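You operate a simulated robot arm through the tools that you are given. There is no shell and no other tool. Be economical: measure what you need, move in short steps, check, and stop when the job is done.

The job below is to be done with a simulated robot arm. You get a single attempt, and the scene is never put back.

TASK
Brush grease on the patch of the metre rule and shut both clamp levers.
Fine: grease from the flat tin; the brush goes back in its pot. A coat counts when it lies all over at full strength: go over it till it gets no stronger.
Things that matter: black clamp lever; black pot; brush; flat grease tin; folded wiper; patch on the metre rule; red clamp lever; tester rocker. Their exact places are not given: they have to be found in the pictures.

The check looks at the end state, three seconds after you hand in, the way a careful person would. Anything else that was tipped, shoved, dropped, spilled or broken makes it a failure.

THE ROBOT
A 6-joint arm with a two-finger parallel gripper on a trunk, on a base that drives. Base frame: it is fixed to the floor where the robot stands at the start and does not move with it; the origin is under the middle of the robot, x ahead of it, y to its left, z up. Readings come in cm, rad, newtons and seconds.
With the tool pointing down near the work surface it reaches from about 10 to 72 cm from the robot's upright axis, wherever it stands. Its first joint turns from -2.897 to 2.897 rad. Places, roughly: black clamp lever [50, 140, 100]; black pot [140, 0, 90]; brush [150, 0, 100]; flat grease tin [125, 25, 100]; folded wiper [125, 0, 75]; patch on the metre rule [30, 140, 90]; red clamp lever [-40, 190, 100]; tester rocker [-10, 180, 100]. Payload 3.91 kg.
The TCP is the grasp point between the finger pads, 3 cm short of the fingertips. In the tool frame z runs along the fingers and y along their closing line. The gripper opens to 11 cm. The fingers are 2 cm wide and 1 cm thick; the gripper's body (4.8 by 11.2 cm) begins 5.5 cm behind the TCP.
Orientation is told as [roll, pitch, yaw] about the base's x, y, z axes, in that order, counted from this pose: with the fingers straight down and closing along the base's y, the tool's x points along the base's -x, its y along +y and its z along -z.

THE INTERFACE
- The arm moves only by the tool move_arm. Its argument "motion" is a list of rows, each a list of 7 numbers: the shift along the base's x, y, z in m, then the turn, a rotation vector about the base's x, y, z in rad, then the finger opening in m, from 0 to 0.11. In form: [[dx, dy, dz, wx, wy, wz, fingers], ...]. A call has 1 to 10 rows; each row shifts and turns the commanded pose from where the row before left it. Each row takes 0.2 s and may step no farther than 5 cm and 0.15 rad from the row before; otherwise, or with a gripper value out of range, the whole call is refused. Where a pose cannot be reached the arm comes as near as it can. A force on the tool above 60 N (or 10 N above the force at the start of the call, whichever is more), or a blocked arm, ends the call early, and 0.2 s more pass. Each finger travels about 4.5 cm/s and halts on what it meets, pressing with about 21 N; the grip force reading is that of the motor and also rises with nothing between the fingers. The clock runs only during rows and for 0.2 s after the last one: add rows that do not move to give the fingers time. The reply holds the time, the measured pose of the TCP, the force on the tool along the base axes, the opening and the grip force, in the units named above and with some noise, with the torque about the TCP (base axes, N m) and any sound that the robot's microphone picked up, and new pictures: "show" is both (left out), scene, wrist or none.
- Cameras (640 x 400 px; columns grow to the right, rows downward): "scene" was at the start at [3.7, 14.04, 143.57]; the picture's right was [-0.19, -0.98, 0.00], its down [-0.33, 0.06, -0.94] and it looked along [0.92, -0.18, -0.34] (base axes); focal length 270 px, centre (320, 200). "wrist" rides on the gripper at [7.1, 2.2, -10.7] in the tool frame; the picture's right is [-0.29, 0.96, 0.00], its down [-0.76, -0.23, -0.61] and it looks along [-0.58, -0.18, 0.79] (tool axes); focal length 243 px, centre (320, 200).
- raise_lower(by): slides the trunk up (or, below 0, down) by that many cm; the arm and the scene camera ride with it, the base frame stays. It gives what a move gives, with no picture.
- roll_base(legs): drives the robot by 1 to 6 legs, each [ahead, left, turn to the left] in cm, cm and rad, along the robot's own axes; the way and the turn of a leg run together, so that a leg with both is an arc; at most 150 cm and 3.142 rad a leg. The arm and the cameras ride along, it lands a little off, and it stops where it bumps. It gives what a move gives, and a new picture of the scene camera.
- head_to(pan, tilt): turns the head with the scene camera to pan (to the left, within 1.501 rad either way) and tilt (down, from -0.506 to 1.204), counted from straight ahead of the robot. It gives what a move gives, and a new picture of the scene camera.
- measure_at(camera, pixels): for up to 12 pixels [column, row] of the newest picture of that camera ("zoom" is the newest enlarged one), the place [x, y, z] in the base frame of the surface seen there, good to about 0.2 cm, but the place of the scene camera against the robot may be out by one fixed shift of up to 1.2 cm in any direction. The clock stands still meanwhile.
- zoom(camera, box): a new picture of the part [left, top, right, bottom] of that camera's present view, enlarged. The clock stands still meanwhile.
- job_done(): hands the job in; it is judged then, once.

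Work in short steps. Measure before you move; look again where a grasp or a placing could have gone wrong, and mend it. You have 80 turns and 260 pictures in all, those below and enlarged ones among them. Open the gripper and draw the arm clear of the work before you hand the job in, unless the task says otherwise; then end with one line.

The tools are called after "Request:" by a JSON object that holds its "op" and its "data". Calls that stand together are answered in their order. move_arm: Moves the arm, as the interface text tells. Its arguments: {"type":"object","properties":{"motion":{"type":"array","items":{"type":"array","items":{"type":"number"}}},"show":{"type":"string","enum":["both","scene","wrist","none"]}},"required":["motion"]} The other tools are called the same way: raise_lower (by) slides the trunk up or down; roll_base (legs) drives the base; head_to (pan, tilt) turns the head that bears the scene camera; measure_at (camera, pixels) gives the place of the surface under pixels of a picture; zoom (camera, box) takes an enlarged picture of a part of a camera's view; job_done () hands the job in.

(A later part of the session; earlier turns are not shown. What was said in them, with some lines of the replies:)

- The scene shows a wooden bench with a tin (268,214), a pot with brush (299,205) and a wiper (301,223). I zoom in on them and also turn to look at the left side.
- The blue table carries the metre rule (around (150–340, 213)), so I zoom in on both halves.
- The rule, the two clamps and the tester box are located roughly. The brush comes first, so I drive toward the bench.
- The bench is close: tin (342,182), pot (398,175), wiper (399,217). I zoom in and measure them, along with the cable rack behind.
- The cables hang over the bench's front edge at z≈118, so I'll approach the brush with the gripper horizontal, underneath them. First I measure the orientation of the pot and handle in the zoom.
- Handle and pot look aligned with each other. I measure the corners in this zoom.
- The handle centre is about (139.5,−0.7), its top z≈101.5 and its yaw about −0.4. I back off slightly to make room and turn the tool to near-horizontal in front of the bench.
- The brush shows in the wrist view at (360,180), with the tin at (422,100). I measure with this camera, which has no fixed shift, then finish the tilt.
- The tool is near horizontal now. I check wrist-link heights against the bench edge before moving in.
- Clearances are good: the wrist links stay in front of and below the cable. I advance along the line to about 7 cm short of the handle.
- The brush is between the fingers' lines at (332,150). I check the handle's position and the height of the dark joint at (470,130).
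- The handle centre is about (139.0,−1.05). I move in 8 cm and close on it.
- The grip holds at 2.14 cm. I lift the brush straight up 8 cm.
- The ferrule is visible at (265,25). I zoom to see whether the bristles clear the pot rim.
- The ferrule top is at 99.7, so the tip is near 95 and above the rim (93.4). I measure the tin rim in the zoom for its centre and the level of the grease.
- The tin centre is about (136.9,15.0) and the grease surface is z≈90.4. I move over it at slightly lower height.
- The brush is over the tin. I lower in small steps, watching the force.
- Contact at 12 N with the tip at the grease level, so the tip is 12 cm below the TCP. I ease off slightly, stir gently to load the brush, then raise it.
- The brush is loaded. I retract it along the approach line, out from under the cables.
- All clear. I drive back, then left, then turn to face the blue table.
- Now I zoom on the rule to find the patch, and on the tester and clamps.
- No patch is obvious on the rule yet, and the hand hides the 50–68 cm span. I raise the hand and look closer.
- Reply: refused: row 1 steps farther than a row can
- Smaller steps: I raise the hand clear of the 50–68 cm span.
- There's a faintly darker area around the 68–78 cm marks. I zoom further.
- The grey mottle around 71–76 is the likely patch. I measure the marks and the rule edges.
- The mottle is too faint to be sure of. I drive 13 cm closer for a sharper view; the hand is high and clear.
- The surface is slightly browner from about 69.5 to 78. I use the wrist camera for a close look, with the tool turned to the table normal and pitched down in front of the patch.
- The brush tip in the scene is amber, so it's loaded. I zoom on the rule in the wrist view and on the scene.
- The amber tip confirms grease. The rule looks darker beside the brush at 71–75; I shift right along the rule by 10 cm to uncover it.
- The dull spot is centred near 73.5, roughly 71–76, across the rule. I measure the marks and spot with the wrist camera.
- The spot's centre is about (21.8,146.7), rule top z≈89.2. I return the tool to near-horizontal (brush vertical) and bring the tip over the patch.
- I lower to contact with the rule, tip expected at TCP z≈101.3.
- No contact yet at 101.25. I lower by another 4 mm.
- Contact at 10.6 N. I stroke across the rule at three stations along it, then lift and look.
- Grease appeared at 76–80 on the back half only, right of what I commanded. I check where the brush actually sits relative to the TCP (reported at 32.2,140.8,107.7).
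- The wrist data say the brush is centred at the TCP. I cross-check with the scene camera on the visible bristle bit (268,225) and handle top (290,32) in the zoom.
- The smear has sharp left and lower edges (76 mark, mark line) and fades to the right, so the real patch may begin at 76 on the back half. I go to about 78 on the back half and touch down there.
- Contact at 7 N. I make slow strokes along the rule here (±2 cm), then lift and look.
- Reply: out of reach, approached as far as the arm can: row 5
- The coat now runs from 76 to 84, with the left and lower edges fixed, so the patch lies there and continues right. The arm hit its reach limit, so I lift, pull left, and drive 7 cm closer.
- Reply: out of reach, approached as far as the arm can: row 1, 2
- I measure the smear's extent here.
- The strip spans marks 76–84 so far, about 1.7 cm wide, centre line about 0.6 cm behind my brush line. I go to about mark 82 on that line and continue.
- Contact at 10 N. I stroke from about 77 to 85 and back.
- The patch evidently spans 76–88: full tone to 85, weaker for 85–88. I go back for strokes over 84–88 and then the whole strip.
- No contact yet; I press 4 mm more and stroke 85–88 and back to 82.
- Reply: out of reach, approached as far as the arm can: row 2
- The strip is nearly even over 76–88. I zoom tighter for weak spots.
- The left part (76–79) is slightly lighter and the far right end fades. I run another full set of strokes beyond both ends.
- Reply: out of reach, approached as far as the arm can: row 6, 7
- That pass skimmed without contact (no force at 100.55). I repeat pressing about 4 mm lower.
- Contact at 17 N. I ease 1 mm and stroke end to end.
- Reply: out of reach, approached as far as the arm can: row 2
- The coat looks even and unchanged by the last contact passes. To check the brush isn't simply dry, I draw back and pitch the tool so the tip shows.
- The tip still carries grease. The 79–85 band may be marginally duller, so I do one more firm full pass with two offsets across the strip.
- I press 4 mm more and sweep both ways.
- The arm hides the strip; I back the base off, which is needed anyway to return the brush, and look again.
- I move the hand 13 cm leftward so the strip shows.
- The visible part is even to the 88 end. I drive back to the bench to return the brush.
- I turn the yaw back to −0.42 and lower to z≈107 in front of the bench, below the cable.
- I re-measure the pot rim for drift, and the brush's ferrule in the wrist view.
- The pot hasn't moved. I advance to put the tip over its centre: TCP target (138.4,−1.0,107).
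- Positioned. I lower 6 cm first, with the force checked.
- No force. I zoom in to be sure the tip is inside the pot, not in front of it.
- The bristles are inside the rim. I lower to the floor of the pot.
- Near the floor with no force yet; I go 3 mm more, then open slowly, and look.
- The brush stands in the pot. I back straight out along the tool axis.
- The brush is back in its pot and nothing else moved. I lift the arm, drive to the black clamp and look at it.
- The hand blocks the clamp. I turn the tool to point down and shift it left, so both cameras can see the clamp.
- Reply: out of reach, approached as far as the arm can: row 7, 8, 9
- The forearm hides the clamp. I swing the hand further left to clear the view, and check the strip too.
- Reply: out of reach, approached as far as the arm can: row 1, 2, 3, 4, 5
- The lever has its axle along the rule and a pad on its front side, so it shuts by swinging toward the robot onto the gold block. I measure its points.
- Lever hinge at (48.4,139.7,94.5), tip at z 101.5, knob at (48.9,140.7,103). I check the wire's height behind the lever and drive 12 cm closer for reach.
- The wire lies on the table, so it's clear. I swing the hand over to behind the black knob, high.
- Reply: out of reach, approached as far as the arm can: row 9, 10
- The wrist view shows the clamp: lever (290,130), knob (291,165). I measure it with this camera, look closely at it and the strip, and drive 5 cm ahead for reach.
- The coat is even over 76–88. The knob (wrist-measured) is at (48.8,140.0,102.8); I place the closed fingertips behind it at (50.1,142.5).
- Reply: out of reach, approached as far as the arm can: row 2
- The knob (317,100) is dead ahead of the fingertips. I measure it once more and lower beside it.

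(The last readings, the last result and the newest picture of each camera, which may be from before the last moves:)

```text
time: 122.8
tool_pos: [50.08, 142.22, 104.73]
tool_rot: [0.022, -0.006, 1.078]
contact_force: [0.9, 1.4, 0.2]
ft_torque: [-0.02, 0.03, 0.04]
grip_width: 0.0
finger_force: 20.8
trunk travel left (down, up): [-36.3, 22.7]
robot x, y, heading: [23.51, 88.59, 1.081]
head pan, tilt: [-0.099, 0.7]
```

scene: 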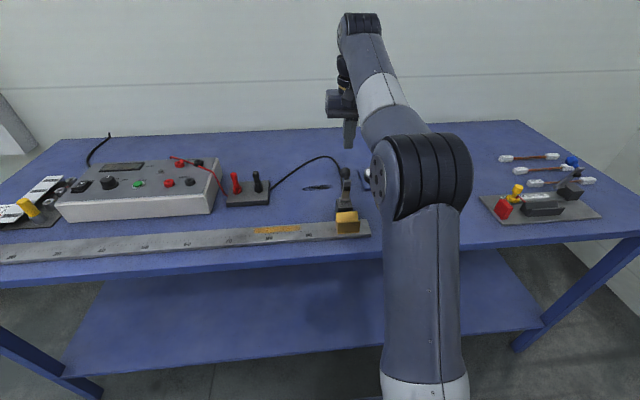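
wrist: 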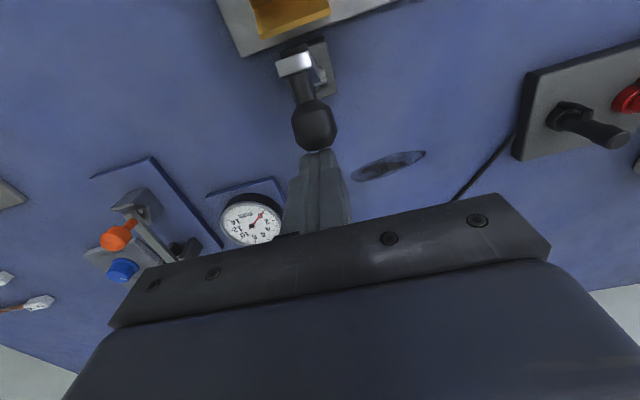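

The fingers are right behind the knob. I push it toward the robot along its arc, first half.

Request:
{"op": "move_arm", "data": {"motion": [[-0.0071, -0.0132, 0.003, 0, 0, 0, 0], [-0.0071, -0.0132, 0.003, 0, 0, 0, 0], [-0.0071, -0.0132, -0.004, 0, 0, 0, 0], [-0.0061, -0.0115, -0.006, 0, 0, 0, 0]]}}

```text
time: 123.8
tool_pos: [47.04, 137.3, 104.55]
tool_rot: [0.02, -0.002, 1.079]
contact_force: [0.8, 0.4, -0.1]
ft_torque: [0.02, 0.02, 0.01]
grip_width: 0.0
finger_force: 21.3
trunk travel left (down, up): [-36.3, 22.7]
robot x, y, heading: [23.7, 88.58, 1.078]
head pan, tilt: [-0.099, 0.7]
5 turns are left
```

scene: 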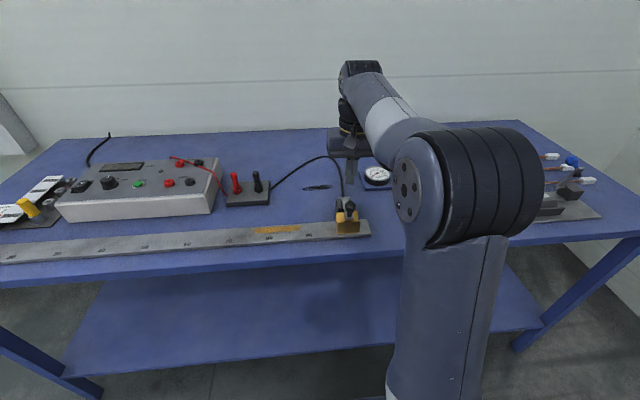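
wrist: 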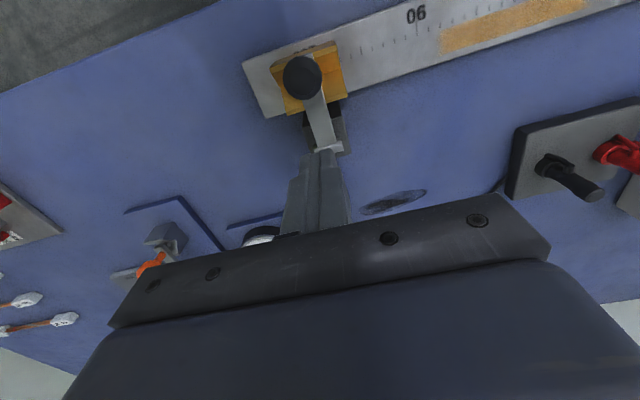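

Five turns remain, so I batch. The lever has swung over onto the gold block, with the knob upright at (302,77); I press it lightly from above, lift behind it, look, then slide the base 95.5 cm left along the table to the red clamp.

Request:
{"op": "measure_at", "data": {"camera": "wrist", "pixels": [[302, 77], [318, 115], [326, 143], [335, 65]]}}

Request:
{"op": "move_arm", "data": {"motion": [[0, 0, 0.04, 0, 0, 0, 0], [-0.009, -0.017, 0, 0, 0, 0, 0], [-0.009, -0.017, 0, 0, 0, 0, 0], [-0.0084, -0.016, 0, 0, 0, 0, 0], [0, 0, -0.03, 0, 0, 0, 0], [0, 0, -0.03, 0, 0, 0, 0], [0, 0, -0.007, 0, 0, 0, 0], [0, 0, 0, 0, 0, 0, 0]], "show": "wrist"}}

Request:
{"op": "move_arm", "data": {"motion": [[0, 0, 0.04, 0, 0, 0, 0], [0, 0, 0.045, 0, 0, 0, 0], [0.019, 0.034, 0, 0, 0, 0, 0], [0.019, 0.034, 0, 0, 0, 0, 0], [0.019, 0.034, 0, 0, 0, 0, 0]], "show": "wrist"}}

Request:
{"op": "roll_base", "data": {"legs": [[0, 95.5, 0]]}}

Request:
{"op": "zoom", "data": {"camera": "wrist", "box": [0, 0, 640, 400]}}

Request:
{"op": "zoom", "data": {"camera": "scene", "box": [290, 130, 418, 250]}}

```text
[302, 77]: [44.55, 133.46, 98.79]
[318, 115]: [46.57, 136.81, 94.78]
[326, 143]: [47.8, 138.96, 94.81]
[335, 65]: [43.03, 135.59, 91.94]
```

```text
time: 125.6
tool_pos: [44.6, 132.45, 101.8]
tool_rot: [0.021, -0.009, 1.079]
contact_force: [0.7, 1.0, 14.2]
ft_torque: [0.07, -0.09, 0.02]
grip_width: 0.01
finger_force: 21.4
trunk travel left (down, up): [-36.3, 22.7]
robot x, y, heading: [23.92, 88.39, 1.078]
head pan, tilt: [-0.099, 0.7]
```

wrist: 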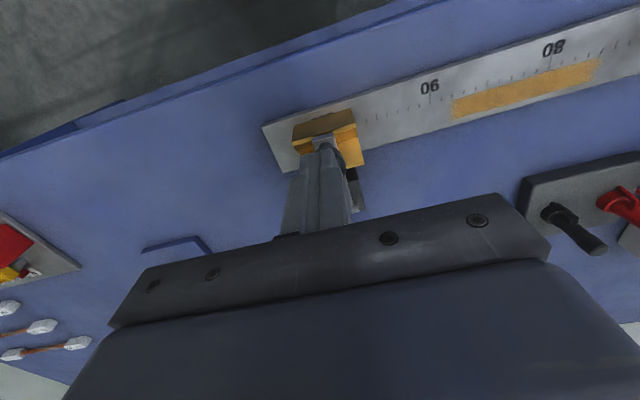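

```text
time: 126.8
tool_pos: [50.48, 142.72, 110.28]
tool_rot: [0.021, -0.004, 1.077]
contact_force: [0.5, 0.2, -0.6]
ft_torque: [0.0, 0.01, -0.02]
grip_width: 0.0
finger_force: 20.9
trunk travel left (down, up): [-36.3, 22.7]
robot x, y, heading: [23.5, 88.75, 1.078]
head pan, tilt: [-0.099, 0.7]
```

wrist: 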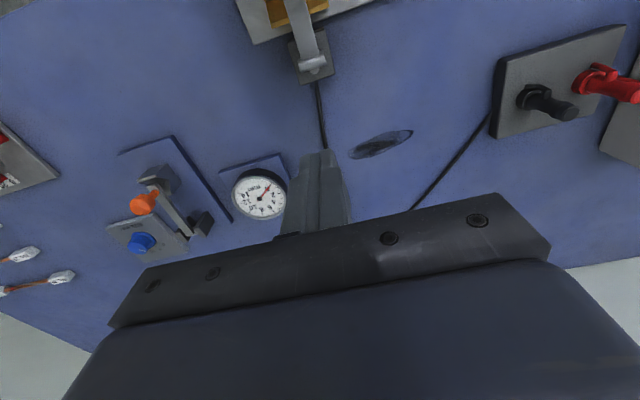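

```text
time: 131.7
tool_pos: [-31.9, 187.07, 110.39]
tool_rot: [0.021, -0.004, 1.073]
contact_force: [0.2, 0.5, 0.7]
ft_torque: [0.01, -0.01, -0.01]
grip_width: 0.0
finger_force: 20.6
trunk travel left (down, up): [-36.3, 22.7]
robot x, y, heading: [-59.41, 133.36, 1.07]
head pan, tilt: [-0.099, 0.7]
```

scene: 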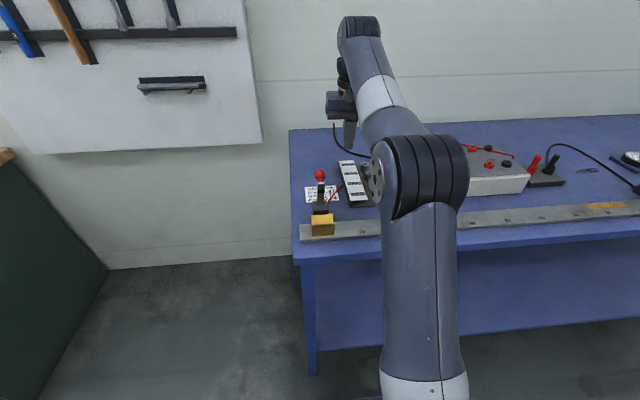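

```text
1.00 times, centred on (320, 200) of wrist (not enlarged: the box is as wide or as high as the picture)
```

zoom: 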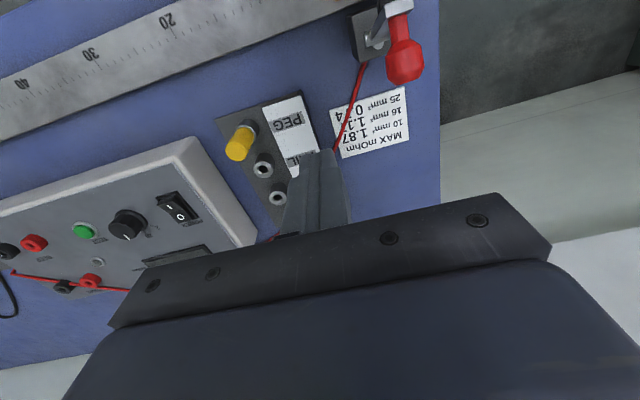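

```text
3.33 times, centred on (354, 190) of scene
4 turns are left
```

zoom: 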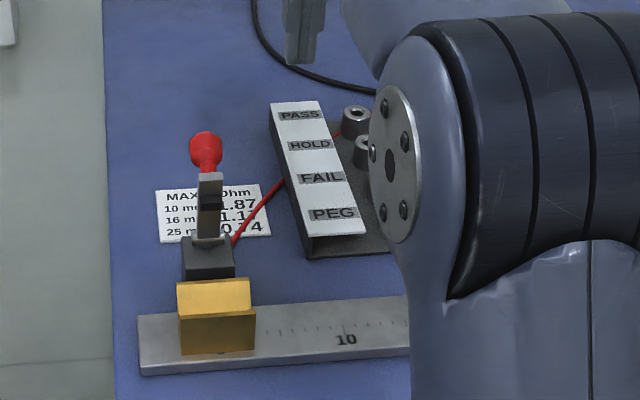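

Black is shut: flat lever, 14 N against a solid stop. The red knob shows at (405,60) in the wrist view; I measure it with both cameras before pushing.

Request:
{"op": "measure_at", "data": {"camera": "wrist", "pixels": [[405, 72], [405, 60], [400, 45], [398, 25], [397, 6], [372, 40], [385, 68], [424, 62], [240, 142], [405, 80]]}}

Request:
{"op": "measure_at", "data": {"camera": "zoom", "pixels": [[205, 140], [205, 160], [210, 180], [210, 200], [208, 225], [208, 240], [200, 248], [215, 290], [220, 330], [330, 190]]}}

```text
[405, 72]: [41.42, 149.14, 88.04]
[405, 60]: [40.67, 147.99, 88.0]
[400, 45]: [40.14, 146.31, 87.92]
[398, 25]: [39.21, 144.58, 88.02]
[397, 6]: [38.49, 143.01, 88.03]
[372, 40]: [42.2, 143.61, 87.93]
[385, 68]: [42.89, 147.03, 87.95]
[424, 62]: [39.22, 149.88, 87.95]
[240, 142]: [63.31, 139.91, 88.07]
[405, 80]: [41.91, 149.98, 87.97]
```

```text
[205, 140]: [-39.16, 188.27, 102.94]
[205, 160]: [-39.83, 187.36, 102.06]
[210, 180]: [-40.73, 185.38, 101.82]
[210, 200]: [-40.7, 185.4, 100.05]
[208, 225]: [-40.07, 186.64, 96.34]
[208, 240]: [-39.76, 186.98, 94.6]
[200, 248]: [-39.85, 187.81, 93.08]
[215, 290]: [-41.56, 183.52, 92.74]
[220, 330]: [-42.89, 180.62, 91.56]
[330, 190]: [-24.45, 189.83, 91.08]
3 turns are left
```

The red clamp matches the black one shifted by (−88.1,+47.35). I repeat the proven sequence here: get behind the knob, push it over, press down lightly, lift and look.

Request:
{"op": "move_arm", "data": {"motion": [[-0.0295, 0.0143, 0, 0, 0, 0, 0], [-0.0275, 0.0178, 0, 0, 0, 0, 0], [0, 0, 0, 0, 0, 0, 0], [0, 0, -0.02, 0, 0, 0, 0], [0, 0, -0.02, 0, 0, 0, 0], [0, 0, -0.017, 0, 0, 0, 0]], "show": "wrist"}}

Request:
{"op": "move_arm", "data": {"motion": [[-0.009, -0.0167, 0.003, 0, 0, 0, 0], [-0.0071, -0.0132, 0.003, 0, 0, 0, 0], [-0.0071, -0.0132, -0.004, 0, 0, 0, 0], [-0.0061, -0.0115, -0.006, 0, 0, 0, 0]], "show": "wrist"}}

Request:
{"op": "move_arm", "data": {"motion": [[0, 0, 0.04, 0, 0, 0, 0], [-0.009, -0.017, 0, 0, 0, 0, 0], [-0.009, -0.017, 0, 0, 0, 0, 0], [-0.0074, -0.0145, 0, 0, 0, 0, 0], [0, 0, -0.03, 0, 0, 0, 0], [0, 0, -0.03, 0, 0, 0, 0], [0, 0, -0.007, 0, 0, 0, 0], [0, 0, 0, 0, 0, 0, 0]], "show": "wrist"}}

Request:
{"op": "move_arm", "data": {"motion": [[0, 0, 0.04, 0, 0, 0, 0], [0, 0, 0.045, 0, 0, 0, 0], [0.019, 0.034, 0, 0, 0, 0, 0], [0.019, 0.034, 0, 0, 0, 0, 0], [0.019, 0.034, 0, 0, 0, 0, 0]]}}

Request:
{"op": "zoom", "data": {"camera": "scene", "box": [270, 150, 398, 260]}}

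```text
time: 133.1
tool_pos: [-37.51, 190.23, 104.53]
tool_rot: [0.02, -0.003, 1.072]
contact_force: [-0.8, -0.3, 0.3]
ft_torque: [-0.01, 0.03, -0.05]
grip_width: 0.03
finger_force: 20.8
trunk travel left (down, up): [-36.3, 22.7]
robot x, y, heading: [-58.75, 133.29, 1.077]
head pan, tilt: [-0.099, 0.7]
```

wrist: 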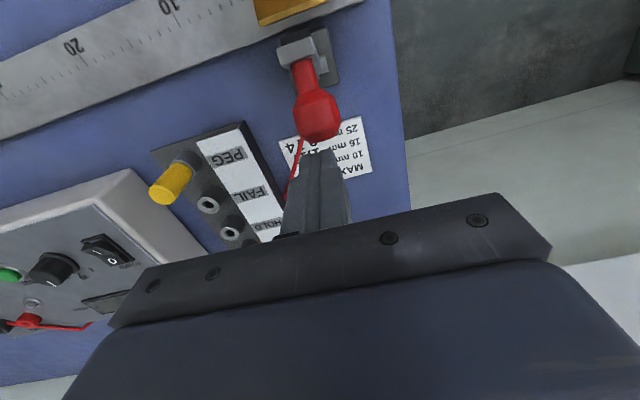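

```text
time: 134.1
tool_pos: [-40.5, 184.64, 104.1]
tool_rot: [0.021, -0.003, 1.073]
contact_force: [-0.6, 0.5, 0.1]
ft_torque: [0.01, -0.02, -0.02]
grip_width: 0.0
finger_force: 20.7
trunk travel left (down, up): [-36.3, 22.7]
robot x, y, heading: [-58.94, 133.51, 1.077]
head pan, tilt: [-0.099, 0.7]
```

wrist: 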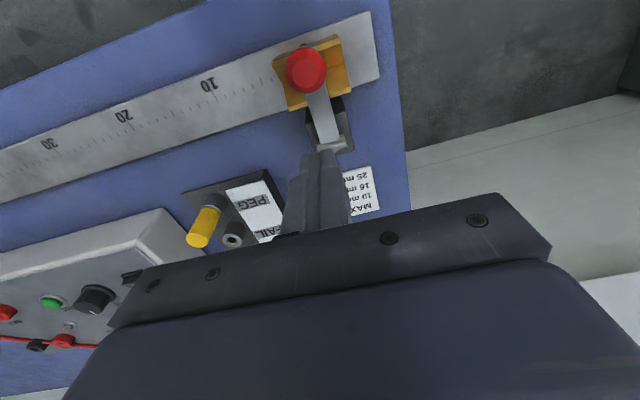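

```text
time: 135.9
tool_pos: [-43.22, 179.99, 101.78]
tool_rot: [0.022, -0.007, 1.075]
contact_force: [0.8, 3.2, 21.7]
ft_torque: [0.11, -0.15, -0.03]
grip_width: 0.0
finger_force: 21.3
trunk travel left (down, up): [-36.3, 22.7]
robot x, y, heading: [-59.28, 132.98, 1.073]
head pan, tilt: [-0.099, 0.7]
```

wrist: 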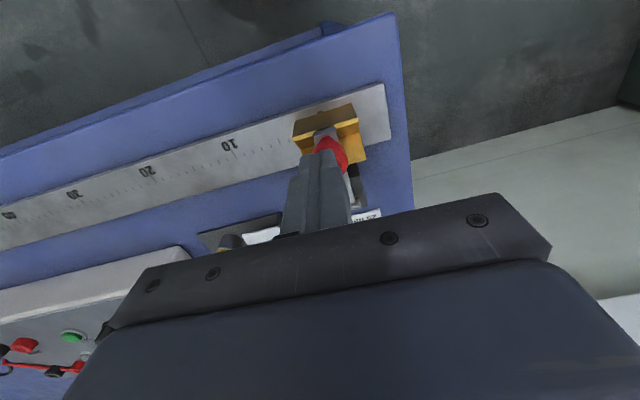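

```text
time: 137.1
tool_pos: [-37.28, 190.04, 109.7]
tool_rot: [0.019, -0.001, 1.073]
contact_force: [0.1, -0.7, 0.7]
ft_torque: [0.0, 0.01, 0.05]
grip_width: 0.0
finger_force: 21.0
trunk travel left (down, up): [-36.3, 22.7]
robot x, y, heading: [-59.54, 132.96, 1.075]
head pan, tilt: [-0.099, 0.7]
```

scene: 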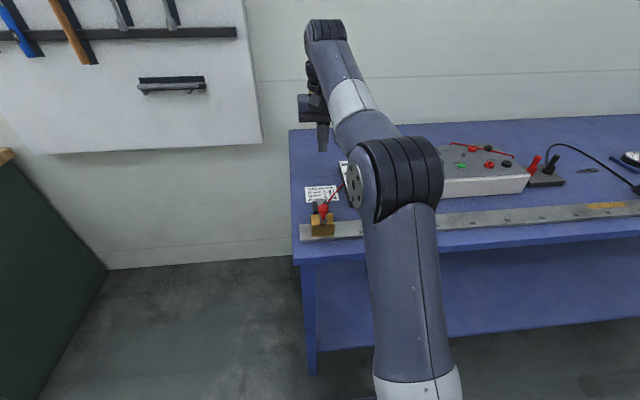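
wrist: 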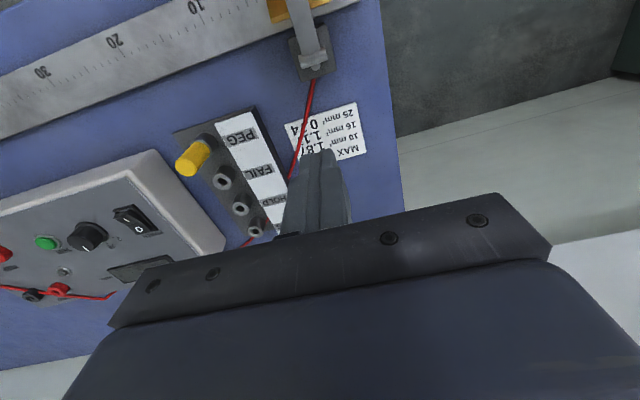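

```text
3.64 times, centred on (334, 205) of scene
2 turns are left
```

zoom: 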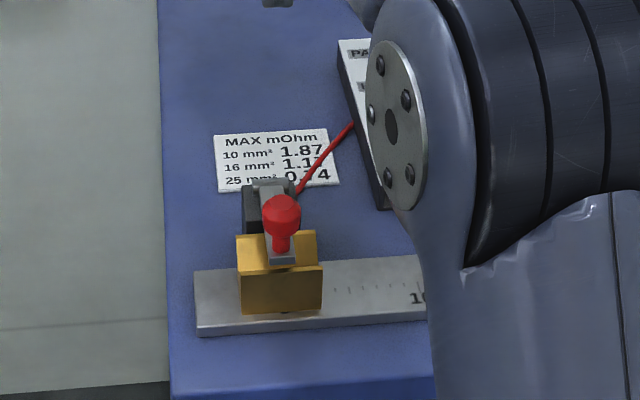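

Red is shut: lever flat on the block, 22 N against the stop. I open the gripper and draw the robot clear of the table.

Request:
{"op": "move_arm", "data": {"motion": [[0, 0, 0, 0, 0, 0, 0.03], [0, 0, 0, 0, 0, 0, 0.06], [-0.01, -0.02, 0.01, 0, 0, 0, 0.06], [-0.01, -0.03, 0.02, 0, 0, 0, 0.06], [-0.01, -0.03, 0.02, 0, 0, 0, 0.06]], "show": "none"}}

Request:
{"op": "roll_base", "data": {"legs": [[-40, 0, 0]]}}

```text
time: 138.3
tool_pos: [-40.31, 182.01, 114.8]
tool_rot: [0.02, -0.003, 1.074]
contact_force: [0.2, 0.0, 0.0]
ft_torque: [0.0, 0.03, 0.02]
grip_width: 6.01
finger_force: 0.1
trunk travel left (down, up): [-36.3, 22.7]
robot x, y, heading: [-58.84, 132.94, 1.074]
head pan, tilt: [-0.099, 0.7]
```

```text
time: 140.8
tool_pos: [-59.38, 146.92, 114.79]
tool_rot: [0.02, -0.003, 1.072]
contact_force: [-0.1, 0.0, -0.3]
ft_torque: [-0.03, 0.04, -0.03]
grip_width: 6.01
finger_force: 0.1
trunk travel left (down, up): [-36.3, 22.7]
robot x, y, heading: [-78.31, 97.65, 1.076]
head pan, tilt: [-0.099, 0.7]
1 turns are left
```

scene: 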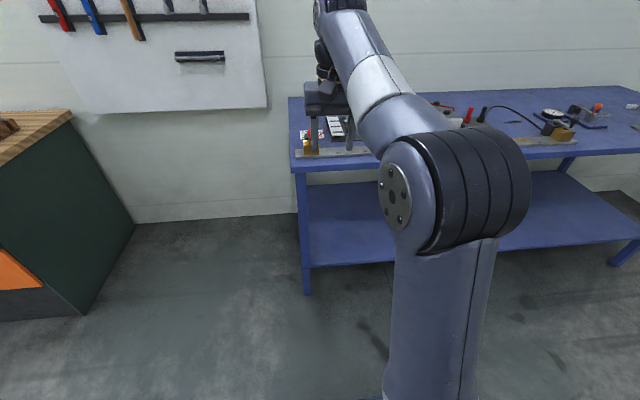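

The patch is coated, both levers are shut, the brush is back in its pot and the arm is clear, so I hand the job in.

Request:
{"op": "job_done", "data": {}}

```text
The job is handed in.
```

I greased the patch on the metre rule evenly from about the 76 to 88 cm marks, shut both the black and red clamp levers, put the brush back in its pot, and handed the job in.
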